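You operate a simulated robot arm through the tools that you are given. There is no shell and no other tool.

You are at the controls of a simulated robot arm. One attempt, no reset.

JOB
Grip the bearing block in the vice and file its burr off.
Fine: use the red-handled file and put it back; open the vice again; block in the wooden tray. Set down upright: red-handled file, bearing block. What is to be rubbed or washed off counts as gone when no trace of it is left.
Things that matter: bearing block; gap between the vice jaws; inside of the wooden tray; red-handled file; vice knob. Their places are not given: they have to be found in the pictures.

The check looks at the end state, three seconds after you hand in, the way a careful person would. Anything else that was tipped, shoved, dropped, spilled or broken makes it a failure.

ROBOT AND FRAMES
A 7-joint arm with a two-finger parallel gripper, fixed in place. Base frame: the origin is at the foot of the arm, x ahead of it, y to its left, z up. Readings come in m, degrees, newtons and seconds.
Its first joint turns from -132.0 to 132.0 degrees. Payload 3.91 kg.
The TCP is the grasp point between the finger pads, 0.03 m short of the fingertips. In the tool frame z runs along the fingers and y along their closing line. Largest opening 0.11 m; finger width 0.02, thickness 0.01; the body of the gripper, 0.048 by 0.112 m, starts 0.055 m behind the TCP.
Orientation is that of the tool frame in the base frame, as [roll, pitch, yaw] about the fixed x, y, z axes, in that order (R = Rz(yaw) Ry(pitch) Rx(roll)). With the fingers straight down and closing along the base's y, the tool's x points along the base's -x, its y along +y and its z along -z.

CONTROLS
- The arm moves only by the tool servo_tool. Its argument "steps" is a list of rows, each an object (a shift or turn left out is 0, a gripper value left out holds the last) with "delta_rot": the turn, a rotation vector about the tool's x, y, z in degrees, a list of three; "travel": the shift along the tool's x, y, z in m, a list of three; "fingers": the finger opening in m, from 0 to 0.11. In form: [{"delta_rot": [wx, wy, wz], "travel": [tx, ty, tz], "fingers": fingers}, ...]. A call has 1 to 20 rows; each row shifts and turns the commanded pose from where the row before left it, along the tool's axes as they then stand. Rows are played at 5 a second. More than 0.05 m and 8.6 degrees between two rows, or a gripper value outside its range, and nothing of the call is played. A pose out of reach is approached as far as the arm can. The call stops where the force on the tool passes 40 N (or 10 N more than at its start, if that is more) or the arm is blocked; 0.2 s more then pass. Each finger travels about 0.108 m/s and halts on what it meets, pressing with about 38 N; the grip force reading is that of the motor and also rises with nothing between the fingers. The clock runs only during rows and for 0.2 s after the last one: add rows that do not move to give the fingers time. It gives the time, the measured TCP pose, the force on the tool (base axes), the opening and the grip force at its end, in the units of the frame above (readings bear some noise), with the torque about the TCP (base axes, N m) and any sound that the robot's microphone picked up.
- Cameras (640 x 400 px; columns grow to the right, rows downward): "scene" is fixed at [0.2274, 0.5133, 1.4571]; the picture's right is [-0.23, -0.97, 0.00], its down [-0.71, 0.16, -0.68] and it looks along [0.67, -0.15, -0.73] (base axes); focal length 330 px, centre (320, 200). "wrist" rides on the gripper at [0.072, 0.017, -0.103] in the tool frame; the picture's right is [-0.23, 0.97, 0.00], its down [-0.76, -0.18, -0.62] and it looks along [-0.61, -0.14, 0.78] (tool axes); focal length 222 px, centre (320, 200).
- get_image(camera): a new picture of that camera. It takes no simulated time.
- locate(camera, pixels): for up to 12 pixels [column, row] of the newest picture of that camera ("zoom" is the newest enlarged one), the place [x, y, z] in the base frame of the surface seen there, good to about 0.002 m, but the place of the scene camera against the robot may be out by one fixed shift of up to 0.018 m in any direction. It takes no simulated time.
- close_up(camera, box): a new picture of the part [left, top, right, bottom] of that camera's present view, enlarged. It takes no simulated time.
- hand_in(): hands the job in; it is judged then, once.

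Leave the gripper open and the arm clear of the work at the hand-in unless told otherwise.

The tools are called after "Emit:" as a command line: name --argument value ..., lists and objects as JSON in quotes. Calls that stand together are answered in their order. servo_tool: Moves the arm, as the interface text tells. Its arguments: {"type":"object","properties":{"steps":{"type":"array"}},"required":["steps"]} The other tools are called the same way: get_image (camera) takes a picture; locate (camera, pixels) gives the place of the surface under pixels of a picture; close_up (camera, box) takes an enlarged picture of a part of a camera's view; hand_in () hands the job in.

At the start:

```text
time_s: 0.0
tcp_pos: [0.4606, 0.3314, 1.2058]
orientation: [179.9, 0.0, 179.9]
contact_force: [0.8, 0.5, 0.0]
moment: [0.0, 0.05, -0.02]
width: 0.1102
grip_force: 0.2
```

scene: 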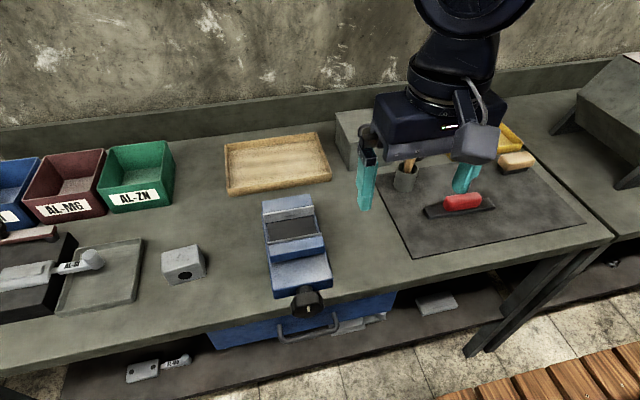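
wrist: 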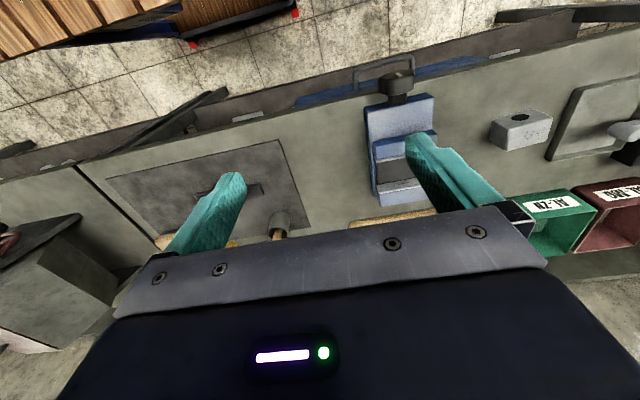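

I see the vice (blue, about pixel 295,245 in the scene), the bearing block (185,265), the wooden tray (275,162) and the red-handled file (462,203). I'll take enlarged pictures of each of these.

Emit:
close_up --camera "scene" --box '[140, 180, 340, 330]'

Emit:
close_up --camera "scene" --box '[380, 130, 560, 250]'

Emit:
close_up --camera "scene" --box '[150, 230, 220, 290]'

Emit:
close_up --camera "wrist" --box '[340, 60, 560, 220]'

```text
2.67 times, centred on (240, 255) of scene
```

zoom: 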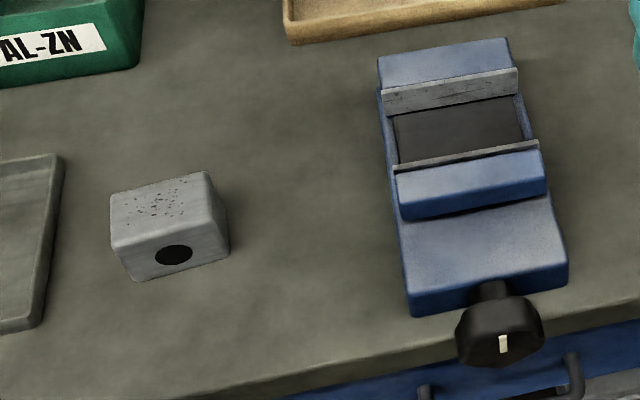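

```text
3.33 times, centred on (470, 190) of scene
```

zoom: 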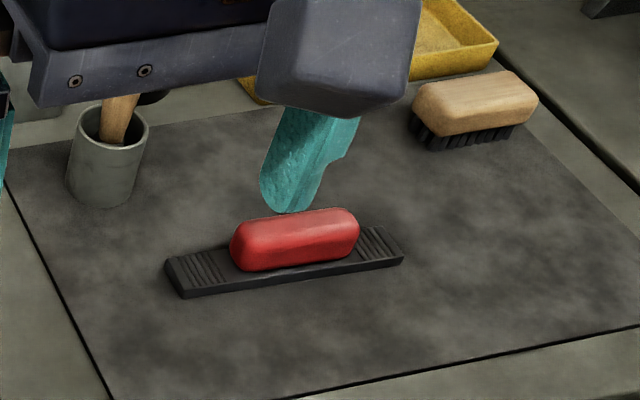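

```text
6.67 times, centred on (185, 260) of scene
```

zoom: 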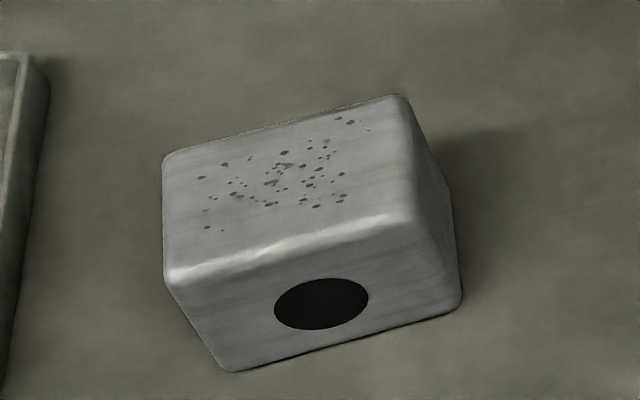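

```text
2.50 times, centred on (450, 140) of wrist
```

zoom: 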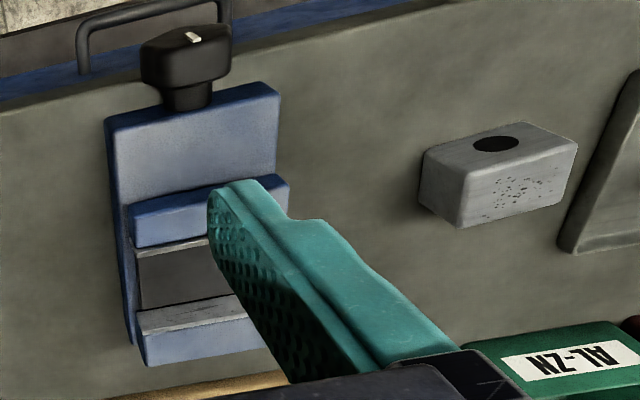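

Specks sit on the block's top face, which is the burr. The file is a plate with a red handle on top. Next I'll locate points of the block, vice, knob, tray and file in the scene picture, and the same things where visible in the wrist picture.

Emit:
get_image --camera "scene"

Emit:
get_image --camera "wrist"

Emit:
locate --camera "scene" --pixels '[[230, 250], [183, 255], [168, 273], [205, 282], [288, 203], [292, 227], [298, 247], [300, 275], [306, 302], [275, 160], [462, 202], [430, 212]]'

Emit:
locate --camera "wrist" --pixels '[[520, 130], [520, 118], [395, 85], [400, 120], [396, 148], [396, 172], [396, 195], [265, 188], [330, 170], [470, 150], [390, 220], [278, 220]]'

```text
taken
```

scene: 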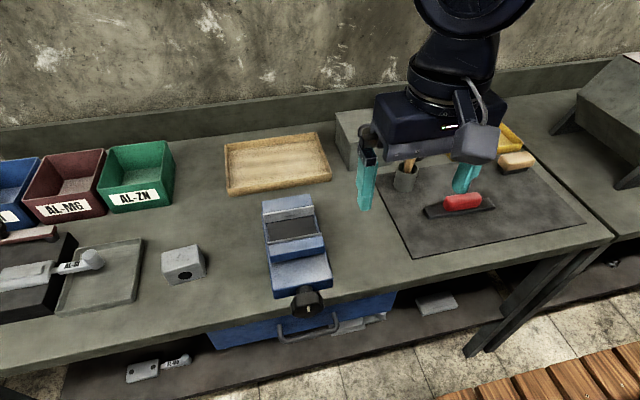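

```text
taken
```

wrist: 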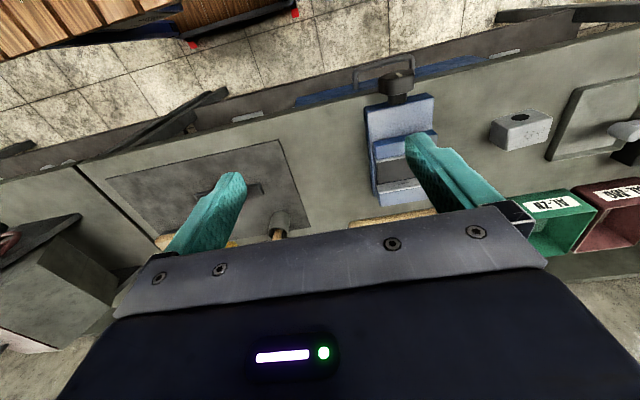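

```text
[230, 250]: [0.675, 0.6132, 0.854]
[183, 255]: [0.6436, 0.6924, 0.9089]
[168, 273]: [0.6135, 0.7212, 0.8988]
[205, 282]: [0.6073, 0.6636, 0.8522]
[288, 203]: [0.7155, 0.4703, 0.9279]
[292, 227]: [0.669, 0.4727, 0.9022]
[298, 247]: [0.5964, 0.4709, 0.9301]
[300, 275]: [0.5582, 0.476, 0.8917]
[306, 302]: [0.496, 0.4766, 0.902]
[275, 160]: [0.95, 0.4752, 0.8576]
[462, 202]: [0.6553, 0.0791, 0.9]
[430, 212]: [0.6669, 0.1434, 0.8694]
```

```text
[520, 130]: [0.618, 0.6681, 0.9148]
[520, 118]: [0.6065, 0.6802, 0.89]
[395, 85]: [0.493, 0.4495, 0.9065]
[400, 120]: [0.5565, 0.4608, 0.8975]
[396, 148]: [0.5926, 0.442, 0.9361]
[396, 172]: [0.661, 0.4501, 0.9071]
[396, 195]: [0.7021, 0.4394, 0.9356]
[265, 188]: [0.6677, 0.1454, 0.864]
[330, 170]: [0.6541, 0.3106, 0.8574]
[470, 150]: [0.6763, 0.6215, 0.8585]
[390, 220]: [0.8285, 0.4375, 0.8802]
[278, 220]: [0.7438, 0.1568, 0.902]
```

The bench is at z≈0.858, the block near (0.62, 0.68), the vice near y≈0.45 and the knob near (0.49, 0.45, 0.907). Next I move the wrist camera over near the block for an accurate view.

Emit:
servo_tool --steps '[{"travel": [-0.0028, 0.0381, 0.0146]}, {"travel": [-0.0028, 0.0381, 0.0146]}, {"travel": [-0.0028, 0.0381, 0.0146]}, {"travel": [-0.0028, 0.0381, 0.0146]}, {"travel": [-0.0028, 0.0381, 0.0146]}, {"travel": [-0.0028, 0.0381, 0.0146]}, {"travel": [-0.0028, 0.0381, 0.0146]}, {"travel": [-0.0028, 0.0381, 0.0146]}, {"travel": [-0.0028, 0.0381, 0.0146]}, {"travel": [-0.0028, 0.0381, 0.0146]}, {}]'

Emit:
get_image --camera "wrist"

Emit:
get_image --camera "scene"

```text
time_s: 2.4
tcp_pos: [0.4899, 0.713, 1.0577]
orientation: [180.0, -0.1, -180.0]
contact_force: [-0.2, 0.5, -0.2]
moment: [-0.02, -0.01, 0.01]
width: 0.1097
grip_force: 0.0
```

```text
taken
```

wrist: 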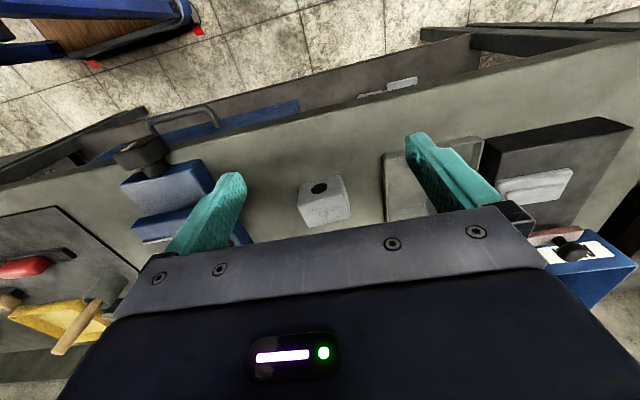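

```text
taken
```

scene: 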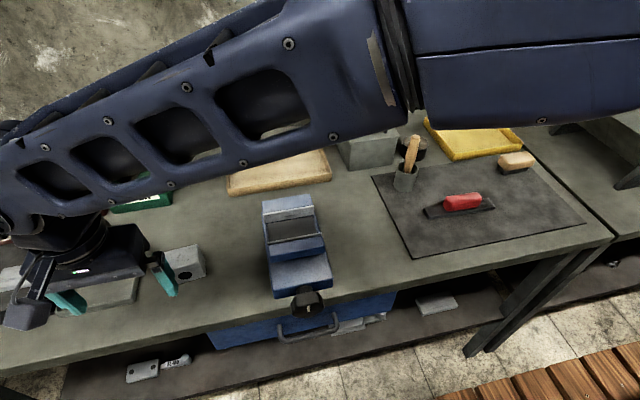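

Now the block is in the wrist view near (325,200). I'll enlarge it and locate its corners.

Emit:
close_up --camera "wrist" --box '[285, 160, 365, 240]'

Emit:
close_up --camera "wrist" --box '[100, 120, 260, 250]'

```text
5.00 times, centred on (325, 200) of wrist
```

zoom: 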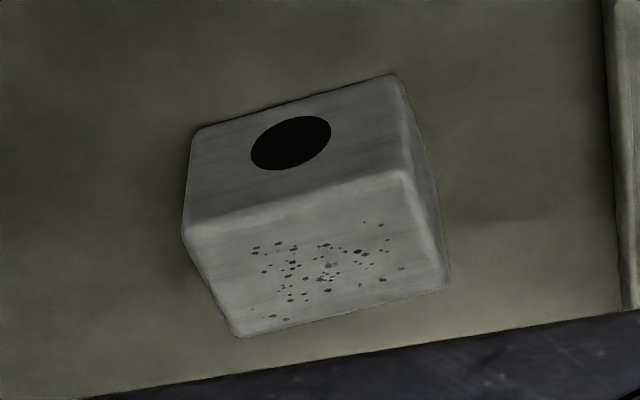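

```text
3.08 times, centred on (180, 185) of wrist
```

zoom: 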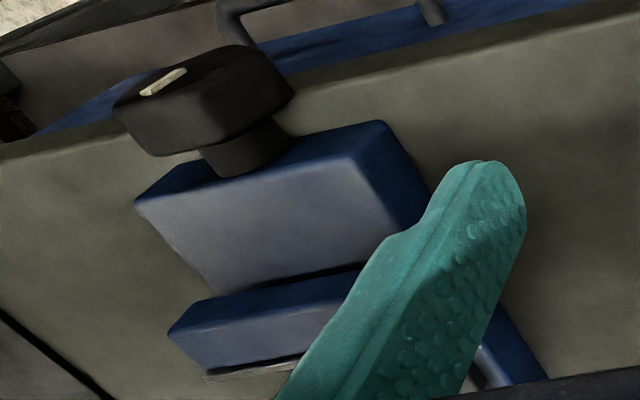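

Next I re-enlarge the block and locate its top corners, front-face edges and the nearby bench.

Emit:
close_up --camera "wrist" --box '[285, 160, 365, 240]'

Emit:
locate --camera "zoom" --pixels '[[192, 228], [240, 330], [445, 285], [402, 178], [320, 260], [290, 140], [195, 138], [392, 82], [430, 220], [150, 300], [500, 200], [300, 205]]'

```text
5.00 times, centred on (325, 200) of wrist
```

zoom: 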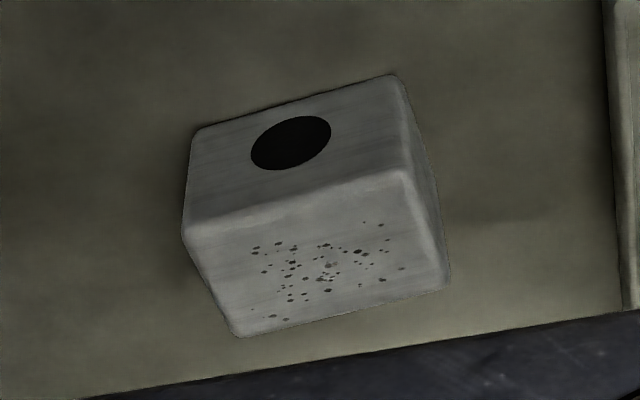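

```text
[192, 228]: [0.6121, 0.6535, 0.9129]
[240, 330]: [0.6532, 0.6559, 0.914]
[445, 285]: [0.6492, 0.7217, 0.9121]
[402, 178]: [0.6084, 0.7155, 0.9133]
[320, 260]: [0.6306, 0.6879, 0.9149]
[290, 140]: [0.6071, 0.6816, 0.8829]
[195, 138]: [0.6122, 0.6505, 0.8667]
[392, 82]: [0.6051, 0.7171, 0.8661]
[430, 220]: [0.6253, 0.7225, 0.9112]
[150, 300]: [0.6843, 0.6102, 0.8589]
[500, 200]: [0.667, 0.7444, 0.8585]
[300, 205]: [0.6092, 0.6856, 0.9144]
```

The block's top is at z≈0.914. It measures about 0.045 (x) by 0.07 (y) by 0.055 high, turned about +3.5°, with its centre near (0.631, 0.687). Next I move over to look at the vice closely.

Emit:
servo_tool --steps '[{"travel": [-0.0082, -0.0397, 0.0012]}, {"travel": [-0.0082, -0.0397, 0.0012]}, {"travel": [-0.0082, -0.0397, 0.0012]}, {"travel": [-0.0082, -0.0397, 0.0012]}, {"travel": [-0.0082, -0.0397, 0.0012]}, {"travel": [-0.0082, -0.0397, 0.0012]}, {}]'

Emit:
get_image --camera "wrist"

Emit:
close_up --camera "wrist" --box '[240, 80, 400, 240]'

```text
time_s: 4.0
tcp_pos: [0.5366, 0.474, 1.0545]
orientation: [-180.0, 0.0, -179.9]
contact_force: [0.0, 0.9, -0.2]
moment: [-0.03, -0.03, 0.02]
width: 0.1101
grip_force: 0.0
```

```text
taken
```

wrist: 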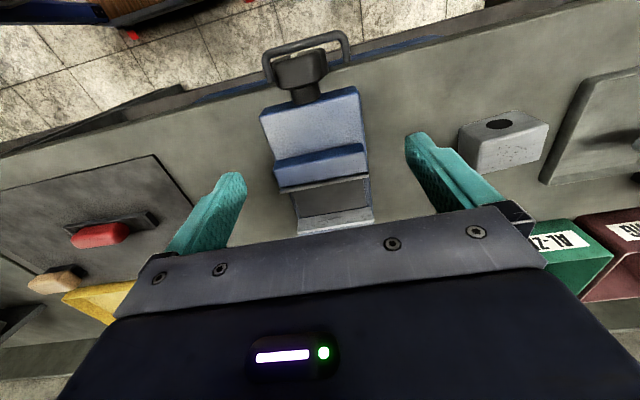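

```text
2.50 times, centred on (320, 160) of wrist
```

zoom: 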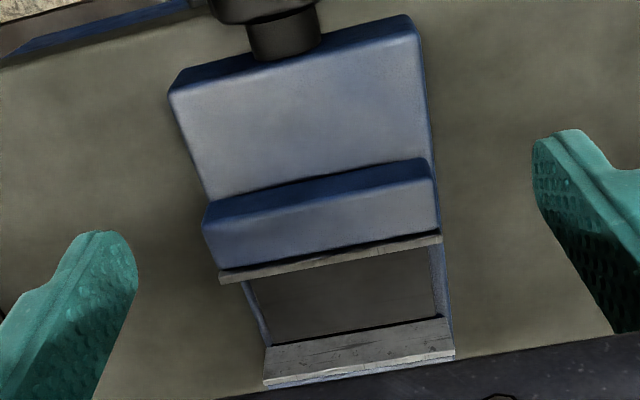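

The vice gap is between the front jaw plate (row ~255 of the zoom) and the rear jaw plate (row ~350). I locate the jaw edges, bed and knob.

Emit:
locate --camera "zoom" --pixels '[[225, 274], [435, 241], [270, 376], [448, 350], [272, 352], [445, 322], [350, 290], [300, 320], [420, 280], [260, 320], [441, 280], [330, 225]]'

Emit:
locate --camera "wrist" --pixels '[[300, 55], [278, 55], [326, 52], [302, 72], [276, 82], [325, 75], [304, 95], [310, 85], [315, 130], [262, 112], [358, 90], [340, 215]]'

Emit:
close_up --camera "wrist" --box '[260, 30, 360, 110]'

```text
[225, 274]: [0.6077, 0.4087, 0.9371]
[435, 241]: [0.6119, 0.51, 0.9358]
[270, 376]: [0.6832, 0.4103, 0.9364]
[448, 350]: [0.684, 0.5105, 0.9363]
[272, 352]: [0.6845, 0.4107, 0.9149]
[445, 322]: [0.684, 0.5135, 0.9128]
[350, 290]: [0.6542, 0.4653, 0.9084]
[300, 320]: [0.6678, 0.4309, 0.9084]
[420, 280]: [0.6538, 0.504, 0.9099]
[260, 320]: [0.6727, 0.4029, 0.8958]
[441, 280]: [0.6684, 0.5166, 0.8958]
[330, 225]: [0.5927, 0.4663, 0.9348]
```

```text
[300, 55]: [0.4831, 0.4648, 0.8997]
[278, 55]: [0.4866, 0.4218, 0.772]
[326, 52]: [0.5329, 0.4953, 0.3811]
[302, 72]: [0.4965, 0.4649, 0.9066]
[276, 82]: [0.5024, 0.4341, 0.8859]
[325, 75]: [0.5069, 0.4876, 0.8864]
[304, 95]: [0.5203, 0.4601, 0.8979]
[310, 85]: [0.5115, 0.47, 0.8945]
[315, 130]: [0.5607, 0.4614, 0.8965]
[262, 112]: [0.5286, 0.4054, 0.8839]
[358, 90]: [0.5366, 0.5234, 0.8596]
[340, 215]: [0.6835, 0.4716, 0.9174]
```

```text
5.00 times, centred on (310, 70) of wrist
```

zoom: 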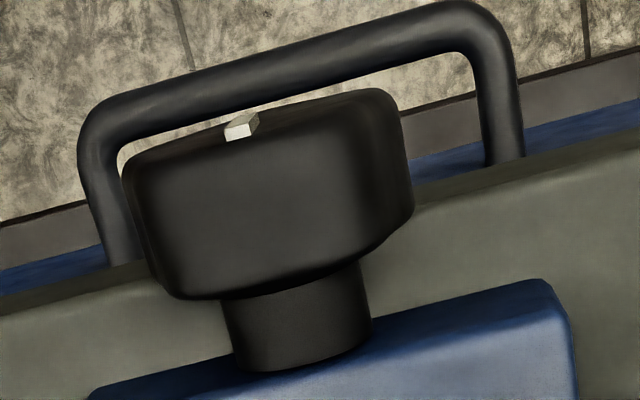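

The jaw gap runs from x≈0.610 to x≈0.684, with its centre at y≈0.461, the bed at z≈0.9085 and the jaw tops at 0.9365. The block (0.045 thick) fits across it. The knob axis is at about y=0.461, z≈0.883. Before moving I'll locate the bench edge and the drawer handle near the knob.

Emit:
locate --camera "wrist" --pixels '[[240, 92], [240, 100], [380, 52], [380, 60], [310, 40], [345, 45], [268, 70], [566, 120], [548, 170], [553, 150], [290, 66], [316, 60]]'

Emit:
servo_tool --steps '[{"travel": [-0.0157, 0.0355, 0.0008]}, {"travel": [-0.0157, 0.0355, 0.0008]}, {"travel": [-0.0157, 0.0355, 0.0008]}, {"travel": [-0.0157, 0.0355, 0.0008]}, {"travel": [-0.0157, 0.0355, 0.0008]}, {"travel": [-0.0157, 0.0355, 0.0008]}, {"delta_rot": [0, 0, -4]}, {}]'

Emit:
get_image --camera "wrist"

Emit:
get_image --camera "scene"

```text
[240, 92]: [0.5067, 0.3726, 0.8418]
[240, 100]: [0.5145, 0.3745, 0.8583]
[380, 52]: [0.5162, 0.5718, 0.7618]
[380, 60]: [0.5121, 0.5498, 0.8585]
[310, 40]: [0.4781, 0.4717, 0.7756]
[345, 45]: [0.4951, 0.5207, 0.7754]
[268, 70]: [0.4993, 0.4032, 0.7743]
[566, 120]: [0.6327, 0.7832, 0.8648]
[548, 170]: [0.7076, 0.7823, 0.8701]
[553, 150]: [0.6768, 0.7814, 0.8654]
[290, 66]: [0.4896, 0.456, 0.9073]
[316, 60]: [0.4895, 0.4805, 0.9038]
```

```text
time_s: 5.8
tcp_pos: [0.6307, 0.685, 1.0467]
orientation: [180.0, 0.0, -175.8]
contact_force: [-0.1, 0.8, 0.2]
moment: [0.01, -0.01, 0.0]
width: 0.1098
grip_force: 0.0
```

```text
taken
```

wrist: 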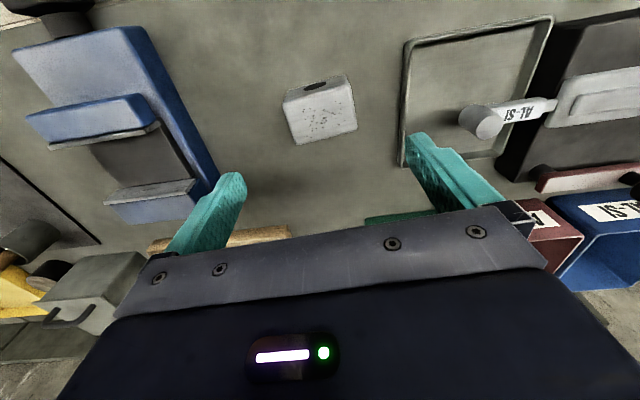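

```text
taken
```

scene: 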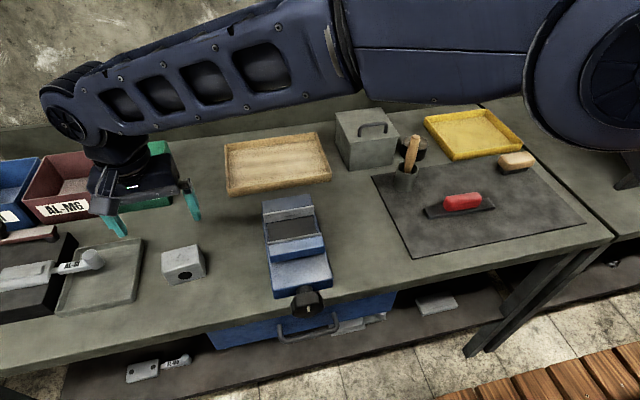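

The tool is above the block. I enlarge the block from this view and refine its corners.

Emit:
close_up --camera "wrist" --box '[270, 65, 370, 155]'

Emit:
locate --camera "wrist" --pixels '[[284, 104], [297, 143], [355, 126], [346, 84], [320, 115], [291, 124], [351, 104], [315, 95], [326, 134]]'

```text
4.44 times, centred on (320, 110) of wrist
```

zoom: 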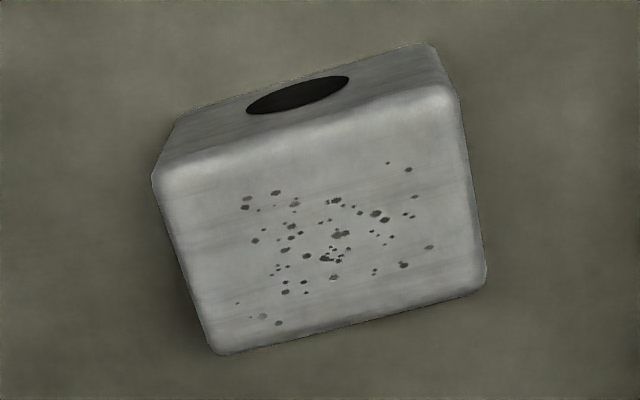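

```text
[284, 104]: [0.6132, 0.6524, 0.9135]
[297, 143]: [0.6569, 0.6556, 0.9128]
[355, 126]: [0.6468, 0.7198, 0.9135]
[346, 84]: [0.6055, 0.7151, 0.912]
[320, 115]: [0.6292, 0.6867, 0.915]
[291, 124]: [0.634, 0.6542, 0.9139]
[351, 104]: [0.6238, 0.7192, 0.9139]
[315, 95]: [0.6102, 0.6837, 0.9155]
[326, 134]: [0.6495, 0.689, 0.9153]
```

I refine the block's angle with points along its edges in this enlargement.

Emit:
locate --camera "zoom" --pixels '[[250, 345], [460, 292], [170, 220], [200, 318], [460, 130], [478, 250], [200, 160], [420, 98], [320, 220]]'

```text
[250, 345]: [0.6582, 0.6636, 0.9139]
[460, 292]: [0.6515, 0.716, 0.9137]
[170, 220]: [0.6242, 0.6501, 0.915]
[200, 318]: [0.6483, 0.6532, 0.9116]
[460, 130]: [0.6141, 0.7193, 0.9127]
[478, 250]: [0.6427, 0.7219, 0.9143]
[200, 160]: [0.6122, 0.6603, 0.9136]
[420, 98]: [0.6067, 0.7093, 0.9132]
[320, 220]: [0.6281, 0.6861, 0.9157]
```

The block is turned about 6.5°, with its centre at (0.632, 0.6865). I turn 2.4° more, make a small shift, go down to TCP z≈0.8965 with the fingers astride the block along y, and close.

Emit:
servo_tool --steps '[{"travel": [-0.0013, 0.0015, 0], "delta_rot": [0, 0, -2.4], "fingers": 0.1}, {"travel": [0, 0, 0.0375]}, {"travel": [0, 0, 0.0375]}, {"travel": [0, 0, 0.0375]}, {"travel": [0, 0, 0.025]}, {"travel": [0, 0, 0.0125]}, {}]'

Emit:
get_image --camera "wrist"

Emit:
get_image --camera "scene"

```text
time_s: 7.4
tcp_pos: [0.6319, 0.688, 0.8984]
orientation: [180.0, 0.0, -173.6]
contact_force: [-0.5, -0.8, -0.1]
moment: [-0.04, 0.0, 0.01]
width: 0.1
grip_force: 0.1
```

```text
taken
```

wrist: 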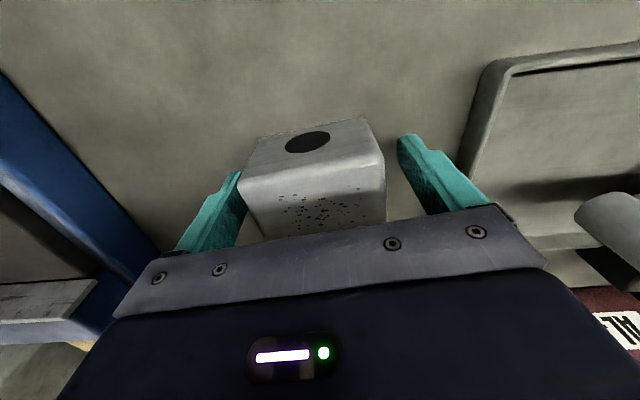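

```text
taken
```

scene: 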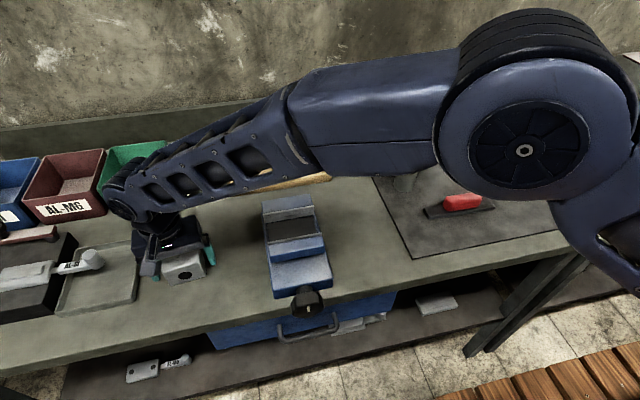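

The fingers stand astride the block. Closing on it now.

Emit:
servo_tool --steps '[{"fingers": 0.08}, {"fingers": 0.06}, {"fingers": 0.055}, {}]'

Emit:
get_image --camera "wrist"

```text
time_s: 8.4
tcp_pos: [0.6328, 0.688, 0.8988]
orientation: [180.0, -0.1, -173.5]
contact_force: [0.5, -0.4, -0.5]
moment: [-0.13, -0.03, 0.04]
width: 0.072
grip_force: 38.2
```

```text
taken
```

wrist: 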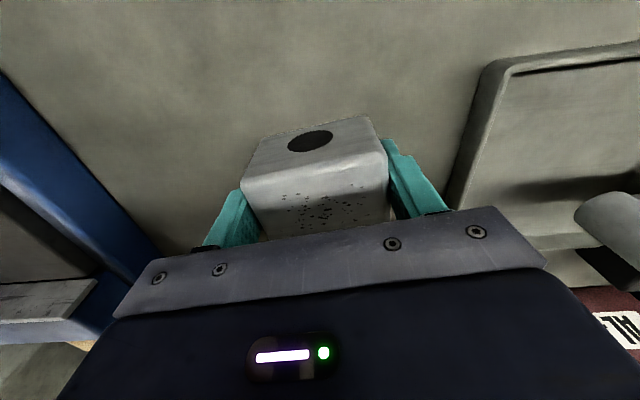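

The block is held at width 0.072. I lift it, turn back square (yaw 180) and carry it above the vice gap.

Emit:
servo_tool --steps '[{"travel": [0, 0, -0.02]}, {"travel": [0, 0, -0.04]}, {"travel": [0, 0, -0.04]}, {"travel": [0, 0, -0.04]}, {"delta_rot": [0, 0, 6.5]}, {"travel": [-0.0037, -0.0378, 0]}, {"travel": [-0.0037, -0.0378, 0]}, {"travel": [-0.0037, -0.0378, 0]}, {"travel": [-0.0037, -0.0378, 0]}, {"travel": [-0.0037, -0.0378, 0]}, {"travel": [-0.0037, -0.0378, 0]}, {}]'

Emit:
get_image --camera "wrist"

Emit:
get_image --camera "scene"

```text
time_s: 11.0
tcp_pos: [0.654, 0.4619, 1.0396]
orientation: [-180.0, 0.0, 179.9]
contact_force: [-0.5, 1.3, -4.0]
moment: [-0.02, -0.03, -0.01]
width: 0.0719
grip_force: 38.3
```

```text
taken
```

wrist: 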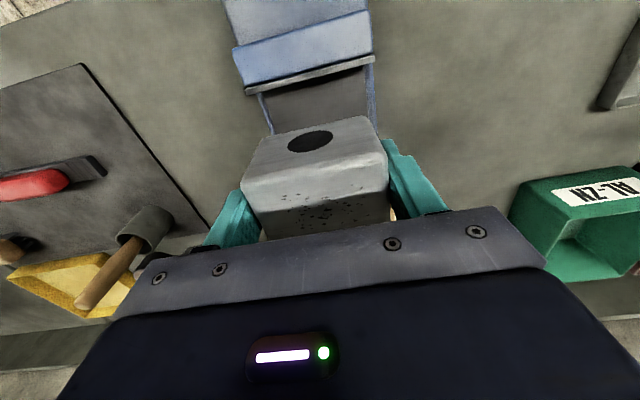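

```text
taken
```

scene: 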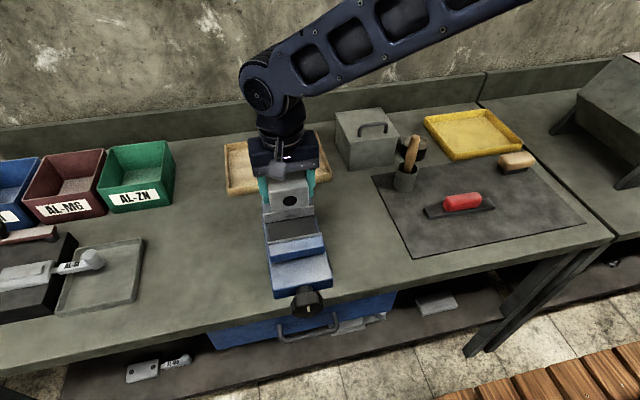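

The block is above the gap. I check the held block's front and top edges against the jaws from the wrist view.

Emit:
locate --camera "wrist" --pixels '[[315, 160], [250, 150], [370, 125], [315, 195], [260, 215], [385, 195], [310, 82], [255, 92], [370, 62], [310, 110], [285, 105], [360, 85]]'

Emit:
close_up --camera "wrist" --box '[220, 40, 420, 240]'

```text
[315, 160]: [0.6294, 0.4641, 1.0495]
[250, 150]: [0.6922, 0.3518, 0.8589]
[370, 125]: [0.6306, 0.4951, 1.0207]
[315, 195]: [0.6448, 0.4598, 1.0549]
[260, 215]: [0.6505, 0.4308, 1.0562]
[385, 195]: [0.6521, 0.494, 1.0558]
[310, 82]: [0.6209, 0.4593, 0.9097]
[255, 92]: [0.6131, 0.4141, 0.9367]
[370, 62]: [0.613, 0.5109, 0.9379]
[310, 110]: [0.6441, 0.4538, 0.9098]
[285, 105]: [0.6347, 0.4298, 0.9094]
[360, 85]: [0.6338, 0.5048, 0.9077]
```

```text
2.00 times, centred on (320, 140) of wrist
```

zoom: 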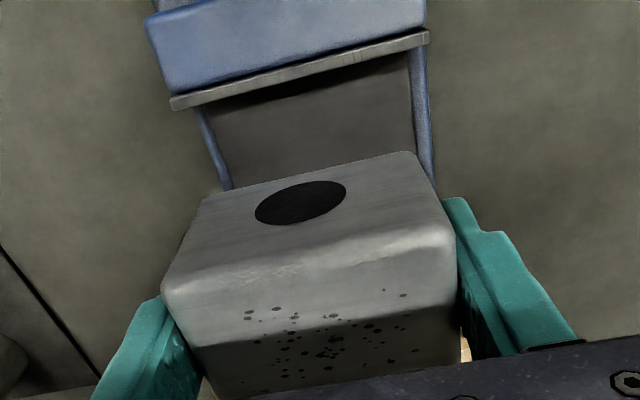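

The block's faces are at x≈0.630 and 0.676, inside the gap of 0.613 to 0.684. I lower it, slowly near the bed.

Emit:
servo_tool --steps '[{"travel": [0, 0, 0.03]}, {"travel": [0, 0, 0.03]}, {"travel": [0, 0, 0.015]}, {"travel": [0, 0, 0.008]}, {"travel": [0, 0, 0.004]}, {"travel": [0, 0, 0.002]}, {}]'

Emit:
get_image --camera "wrist"

Emit:
close_up --camera "scene" --box '[230, 150, 350, 310]'

```text
time_s: 12.6
tcp_pos: [0.6549, 0.4627, 0.9481]
orientation: [180.0, -0.1, 179.9]
contact_force: [0.6, 0.2, -1.1]
moment: [-0.09, 0.07, -0.01]
width: 0.0716
grip_force: 37.9
```

```text
taken
```

wrist: 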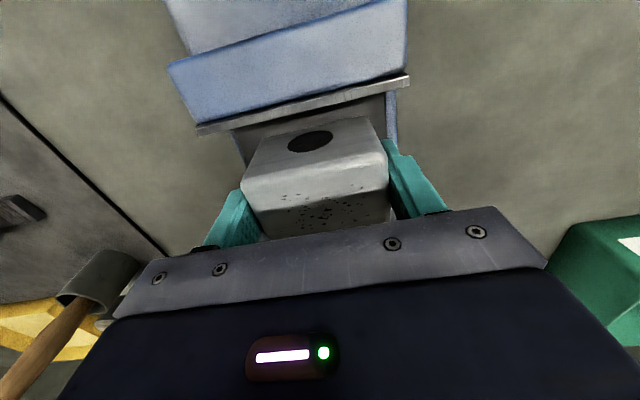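

```text
2.50 times, centred on (290, 230) of scene
```

zoom: 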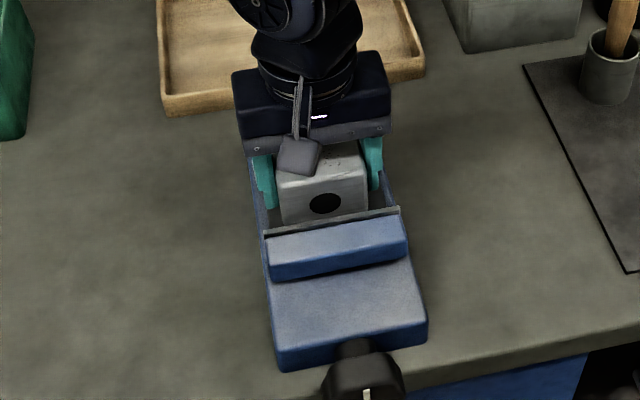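

The force on the tool dropped from −4 N to −1.1 N, so the block is touching the bed. I lower 1 mm more, open, and check.

Emit:
servo_tool --steps '[{"travel": [0, 0, 0.001]}, {}, {"fingers": 0.08}, {"fingers": 0.095}, {}]'

Emit:
get_image --camera "wrist"

```text
time_s: 13.8
tcp_pos: [0.6543, 0.4629, 0.9479]
orientation: [-179.9, 0.0, 179.9]
contact_force: [0.4, -0.1, -0.2]
moment: [0.04, 0.01, 0.01]
width: 0.0951
grip_force: 0.0
```

```text
taken
```

wrist: 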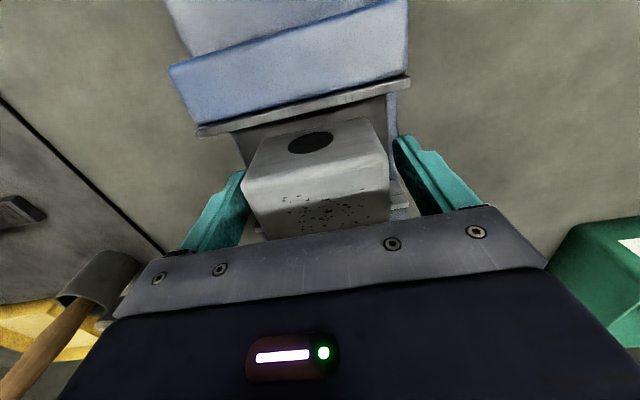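

The block stands free on the bed. I lift away and back off to prepare a horizontal approach to the knob.

Emit:
servo_tool --steps '[{"travel": [0, 0, -0.02]}, {"travel": [0, 0, -0.04]}, {"travel": [0, 0, -0.045]}, {"travel": [0, 0, -0.045]}, {"travel": [0.045, 0, 0]}, {"travel": [0.045, 0, 0]}, {"travel": [0.045, 0, 0]}, {"travel": [0.045, 0, 0]}, {"travel": [0.045, 0, 0]}, {"travel": [0.029, 0, 0]}, {}]'

Emit:
get_image --camera "wrist"

Emit:
get_image --camera "scene"

```text
time_s: 16.2
tcp_pos: [0.4022, 0.4624, 1.0968]
orientation: [-180.0, -0.1, 179.8]
contact_force: [0.0, -0.1, 0.0]
moment: [0.0, 0.01, 0.01]
width: 0.095
grip_force: 0.0
```

```text
taken
```

wrist: 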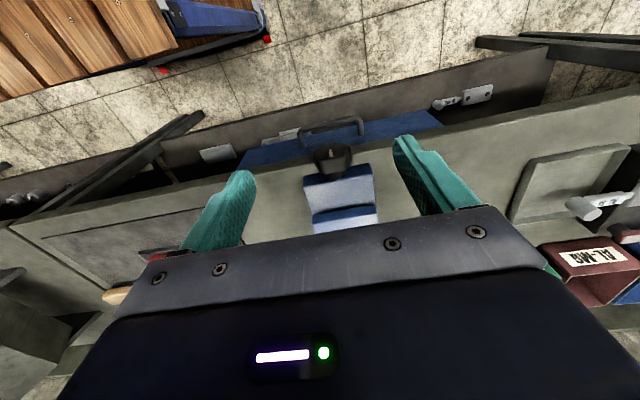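

```text
taken
```

scene: 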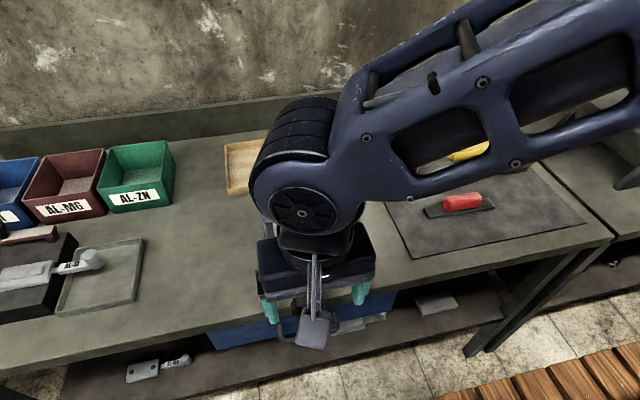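

I start tilting the tool towards pointing along +x (turning about tool y), part of the way first.

Emit:
servo_tool --steps '[{"delta_rot": [0, -7.5, 0]}, {"delta_rot": [0, -7.5, 0]}, {"delta_rot": [0, -7.5, 0]}, {"delta_rot": [0, -7.5, 0]}, {"delta_rot": [0, -7.5, 0]}, {"delta_rot": [0, -7.5, 0]}, {}]'

Emit:
get_image --camera "wrist"

Emit:
get_image --camera "scene"

```text
time_s: 17.8
tcp_pos: [0.4011, 0.4623, 1.0976]
orientation: [180.0, 45.2, 179.8]
contact_force: [0.8, 0.9, -0.8]
moment: [-0.01, -0.02, 0.0]
width: 0.0951
grip_force: 0.1
```

```text
taken
```

wrist: 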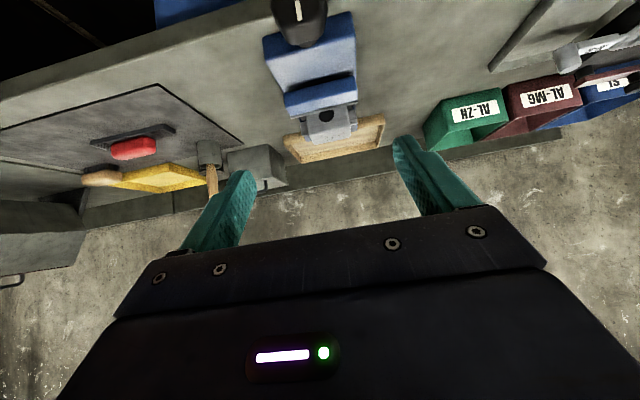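

```text
taken
```

scene: 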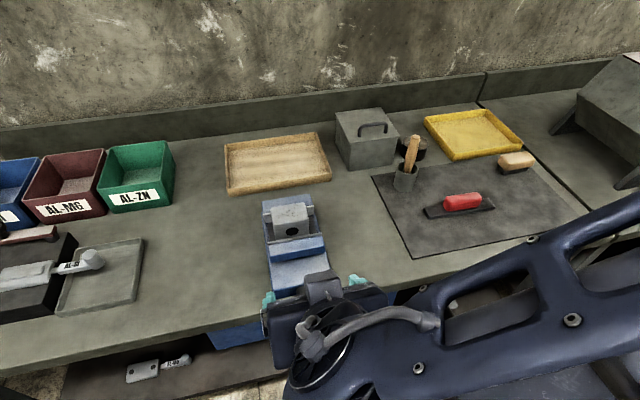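

The tilt works and is at 45°. I carry on to horizontal.

Emit:
servo_tool --steps '[{"delta_rot": [0, -7.5, 0]}, {"delta_rot": [0, -7.5, 0]}, {"delta_rot": [0, -7.5, 0]}, {"delta_rot": [0, -7.5, 0]}, {"delta_rot": [0, -7.5, 0]}, {"delta_rot": [0, -7.4, 0]}, {}]'

Emit:
get_image --camera "wrist"

Emit:
get_image --camera "scene"

```text
time_s: 19.4
tcp_pos: [0.401, 0.4625, 1.0977]
orientation: [129.3, 90.0, 129.4]
contact_force: [0.9, 0.8, -0.6]
moment: [-0.03, -0.01, 0.02]
width: 0.095
grip_force: 0.1
```

```text
taken
```

wrist: 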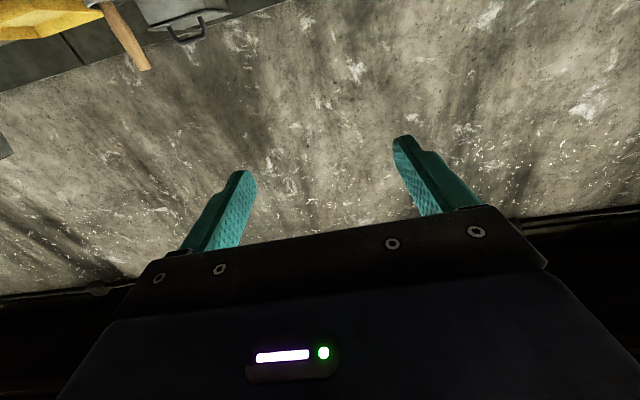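

```text
taken
```

scene: 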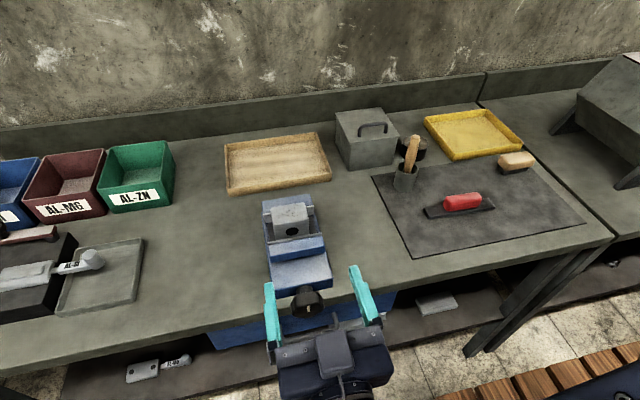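

The tool points along +x (tool x is down, y unchanged). From the scene picture, I enlarge the knob and the block in the vice before approaching.

Emit:
close_up --camera "scene" --box '[250, 190, 350, 325]'

Emit:
locate --camera "scene" --pixels '[[307, 300], [295, 297], [320, 296], [308, 314], [300, 310], [314, 311], [307, 290], [292, 217], [291, 232], [298, 247], [268, 250], [330, 275]]'

```text
2.96 times, centred on (300, 258) of scene
```

zoom: 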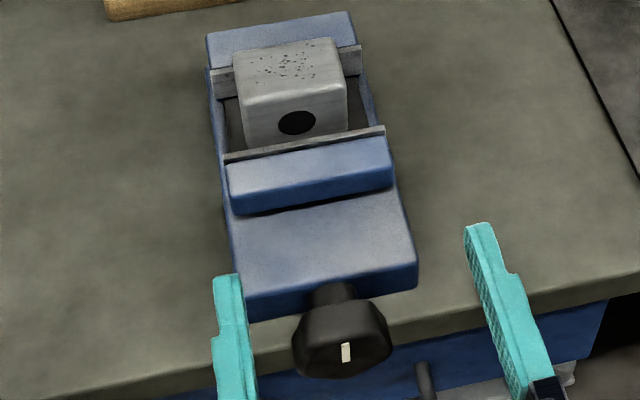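

```text
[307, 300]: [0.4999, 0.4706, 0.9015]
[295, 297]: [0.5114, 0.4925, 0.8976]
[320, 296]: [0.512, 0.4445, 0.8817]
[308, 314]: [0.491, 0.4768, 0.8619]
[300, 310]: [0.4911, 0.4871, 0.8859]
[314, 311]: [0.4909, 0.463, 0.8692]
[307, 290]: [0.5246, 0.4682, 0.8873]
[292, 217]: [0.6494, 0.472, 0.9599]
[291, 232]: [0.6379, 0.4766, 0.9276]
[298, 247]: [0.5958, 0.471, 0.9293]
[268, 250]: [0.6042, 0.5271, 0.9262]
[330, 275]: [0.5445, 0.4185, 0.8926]
```

I enlarge the knob alone and locate its outline.

Emit:
close_up --camera "scene" --box '[285, 280, 330, 325]'

Emit:
locate --camera "zoom" --pixels '[[240, 180], [400, 220], [300, 300], [300, 345], [230, 260], [390, 300], [345, 250], [345, 300], [320, 130], [320, 200], [200, 200], [450, 200]]'

```text
8.89 times, centred on (308, 302) of scene
```

zoom: 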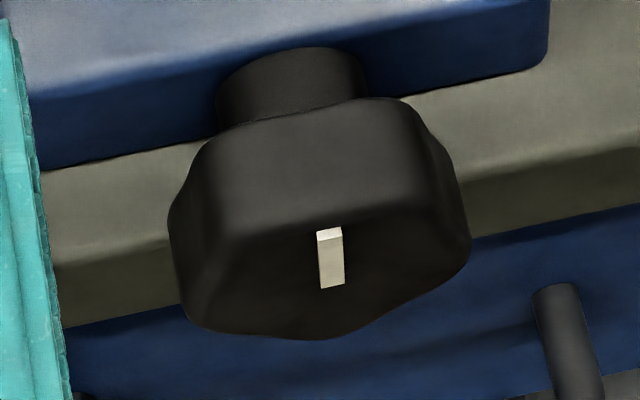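

```text
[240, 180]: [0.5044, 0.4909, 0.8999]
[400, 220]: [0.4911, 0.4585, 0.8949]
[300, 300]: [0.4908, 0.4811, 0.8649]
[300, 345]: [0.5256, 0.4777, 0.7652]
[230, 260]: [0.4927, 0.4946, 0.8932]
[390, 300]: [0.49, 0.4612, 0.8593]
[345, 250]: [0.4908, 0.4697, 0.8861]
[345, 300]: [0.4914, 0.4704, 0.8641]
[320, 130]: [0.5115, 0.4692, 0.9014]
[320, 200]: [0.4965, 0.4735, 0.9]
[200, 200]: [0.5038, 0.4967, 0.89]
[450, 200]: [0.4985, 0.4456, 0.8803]
```

The knob is a lobed knob about 0.052 across, with its marker pointing straight up. Its axis is at about (y=0.4605, z=0.8805) in robot coordinates and its front face at x≈0.483. I lower the horizontal tool to that height, still in front of the knob.

Emit:
servo_tool --steps '[{"travel": [0.0434, -0.002, 0]}, {"travel": [0.0434, 0, 0]}, {"travel": [0.0434, 0, 0]}, {"travel": [0.0434, 0, 0]}, {"travel": [0.0434, 0, 0]}, {}]'

Emit:
get_image --camera "scene"

Emit:
get_image --camera "wrist"

```text
time_s: 20.8
tcp_pos: [0.3981, 0.4577, 0.8814]
orientation: [170.6, 89.9, 170.5]
contact_force: [-0.3, 0.2, 0.0]
moment: [-0.01, -0.02, 0.02]
width: 0.0948
grip_force: 0.1
```

```text
taken
```

scene: 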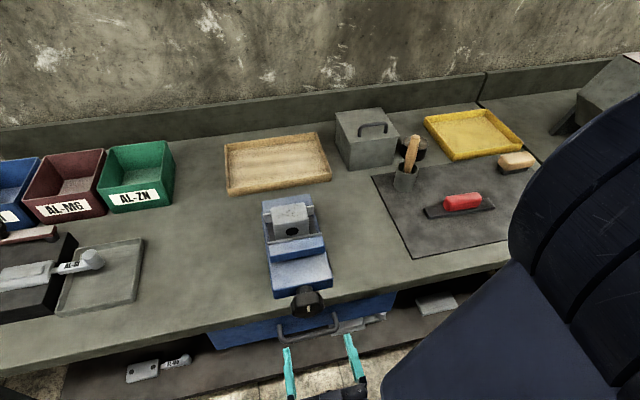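

```text
taken
```

wrist: 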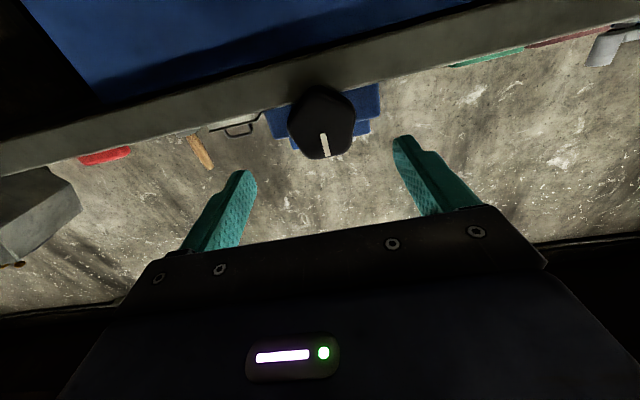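

The wrist camera now sees the knob face at (322,122) from below. I enlarge and locate its outline.

Emit:
close_up --camera "wrist" --box '[270, 75, 380, 175]'

Emit:
locate --camera "wrist" --pixels '[[322, 122], [294, 122], [350, 118], [318, 92], [326, 154], [299, 98], [345, 97], [305, 148], [350, 138], [322, 135], [324, 150], [322, 88]]'

```text
4.00 times, centred on (325, 125) of wrist
```

zoom: 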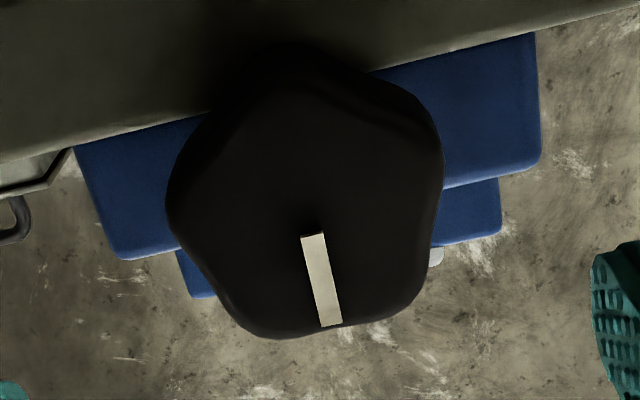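

```text
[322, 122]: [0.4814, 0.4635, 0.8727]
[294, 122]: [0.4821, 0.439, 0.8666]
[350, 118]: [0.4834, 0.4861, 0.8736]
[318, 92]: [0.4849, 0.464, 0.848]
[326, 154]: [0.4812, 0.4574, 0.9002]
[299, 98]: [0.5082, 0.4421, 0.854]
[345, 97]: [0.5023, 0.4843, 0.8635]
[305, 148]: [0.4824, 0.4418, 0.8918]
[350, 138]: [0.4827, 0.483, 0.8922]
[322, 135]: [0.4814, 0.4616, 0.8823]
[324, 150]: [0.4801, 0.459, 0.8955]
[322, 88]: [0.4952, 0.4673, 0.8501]
```

The knob is a five-lobed pentagon with its centre at about (y 0.461, z 0.881), front face x≈0.482, and a flat on top with the marker. I turn the gripper −54° about its axis in free air, so the pads sit on a flat and the opposite lobe, then take a look.

Emit:
servo_tool --steps '[{"travel": [0, 0.0025, 0]}, {"delta_rot": [0, 0, -7.8]}, {"delta_rot": [0, 0, -7.8]}, {"delta_rot": [0, 0, -7.8]}, {"delta_rot": [0, 0, -7.8]}, {"delta_rot": [0, 0, -7.8]}, {"delta_rot": [0, 0, -7.8]}, {"delta_rot": [0, 0, -7.2]}, {}, {}]'

Emit:
get_image --camera "wrist"

Emit:
get_image --camera "scene"

```text
time_s: 23.0
tcp_pos: [0.3994, 0.4634, 0.8813]
orientation: [-90.1, 36.0, -90.1]
contact_force: [0.0, -0.7, -0.1]
moment: [0.0, 0.01, 0.01]
width: 0.0949
grip_force: 0.1
```

```text
taken
```

wrist: 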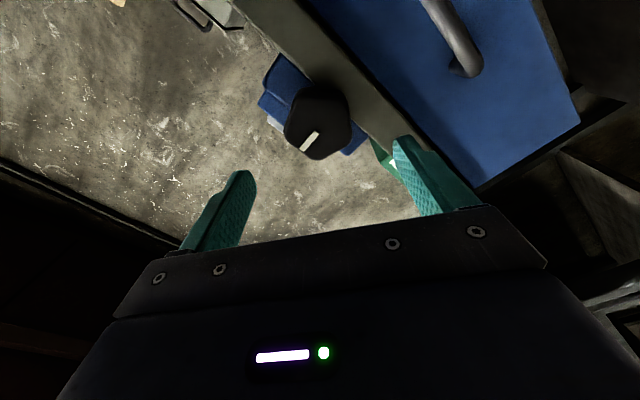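

```text
taken
```

scene: 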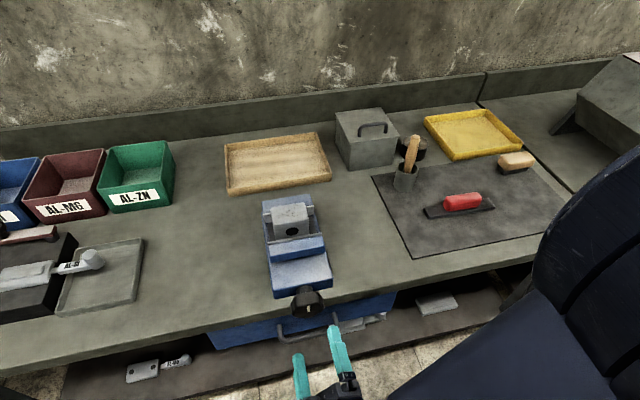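

The turn worked (the tool's y axis now points down-left). I check the knob centre and bench front from this view.

Emit:
locate --camera "wrist" --pixels '[[318, 133], [305, 148], [288, 132], [322, 157], [351, 128], [346, 98], [310, 92], [365, 110], [345, 70], [400, 155], [300, 50], [330, 125]]'

Emit:
close_up --camera "wrist" --box '[260, 60, 380, 180]'

```text
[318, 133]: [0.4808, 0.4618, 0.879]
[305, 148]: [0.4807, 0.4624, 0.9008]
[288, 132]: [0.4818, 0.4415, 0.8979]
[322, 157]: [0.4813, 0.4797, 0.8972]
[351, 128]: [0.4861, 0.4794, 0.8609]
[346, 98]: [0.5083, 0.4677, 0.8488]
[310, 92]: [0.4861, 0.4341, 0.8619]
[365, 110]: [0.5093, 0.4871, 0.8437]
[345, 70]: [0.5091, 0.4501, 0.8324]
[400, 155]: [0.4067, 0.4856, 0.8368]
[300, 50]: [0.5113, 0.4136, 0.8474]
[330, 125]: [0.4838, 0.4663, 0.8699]
```

```text
3.33 times, centred on (320, 120) of wrist
```

zoom: 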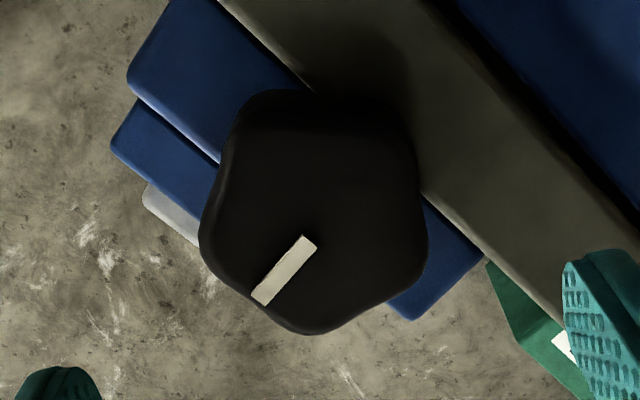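

The knob centre is at (y≈0.4615, z≈0.880) and the bench front face at x≈0.509. I move forward so the fingertips reach x≈0.502 around the knob.

Emit:
servo_tool --steps '[{"travel": [0.0018, 0, 0.03]}, {"travel": [0, 0, 0.02]}, {"travel": [0, 0, 0.015]}, {"travel": [0, 0, 0.0076]}, {}]'

Emit:
get_image --camera "wrist"

Emit:
close_up --camera "scene" --box '[240, 190, 380, 370]'

```text
time_s: 24.2
tcp_pos: [0.4717, 0.4608, 0.8813]
orientation: [-90.1, 36.1, -90.1]
contact_force: [0.1, -0.7, 0.8]
moment: [0.01, -0.02, 0.0]
width: 0.095
grip_force: 0.0
```

```text
taken
```

wrist: 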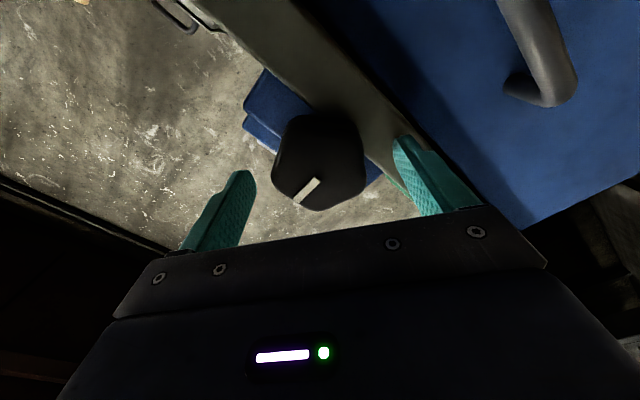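

```text
2.22 times, centred on (310, 280) of scene
```

zoom: 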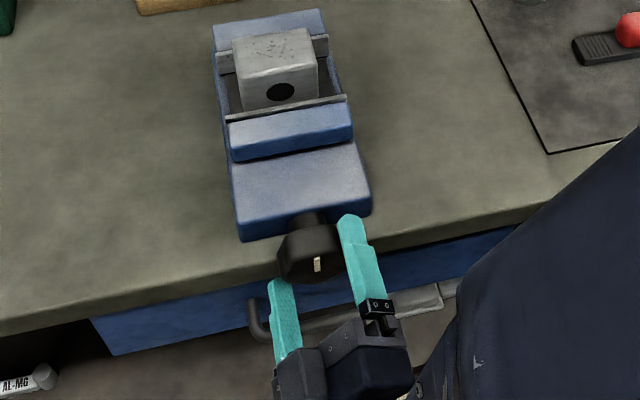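

The fingers are astride the knob. I close on it, watching the forces.

Emit:
servo_tool --steps '[{"fingers": 0.075}, {"fingers": 0.06}, {"fingers": 0.045}, {"fingers": 0.035}, {}]'

Emit:
get_image --camera "wrist"

```text
time_s: 25.4
tcp_pos: [0.473, 0.4605, 0.8815]
orientation: [-90.3, 36.0, -90.1]
contact_force: [2.1, 3.5, -6.0]
moment: [0.02, 0.24, 0.16]
width: 0.0586
grip_force: 44.8
```

```text
taken
```

wrist: 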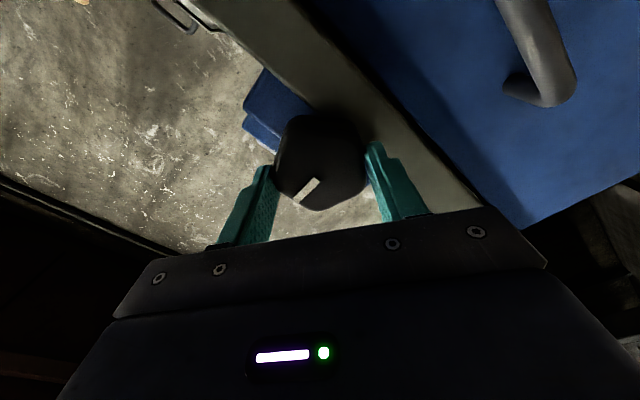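

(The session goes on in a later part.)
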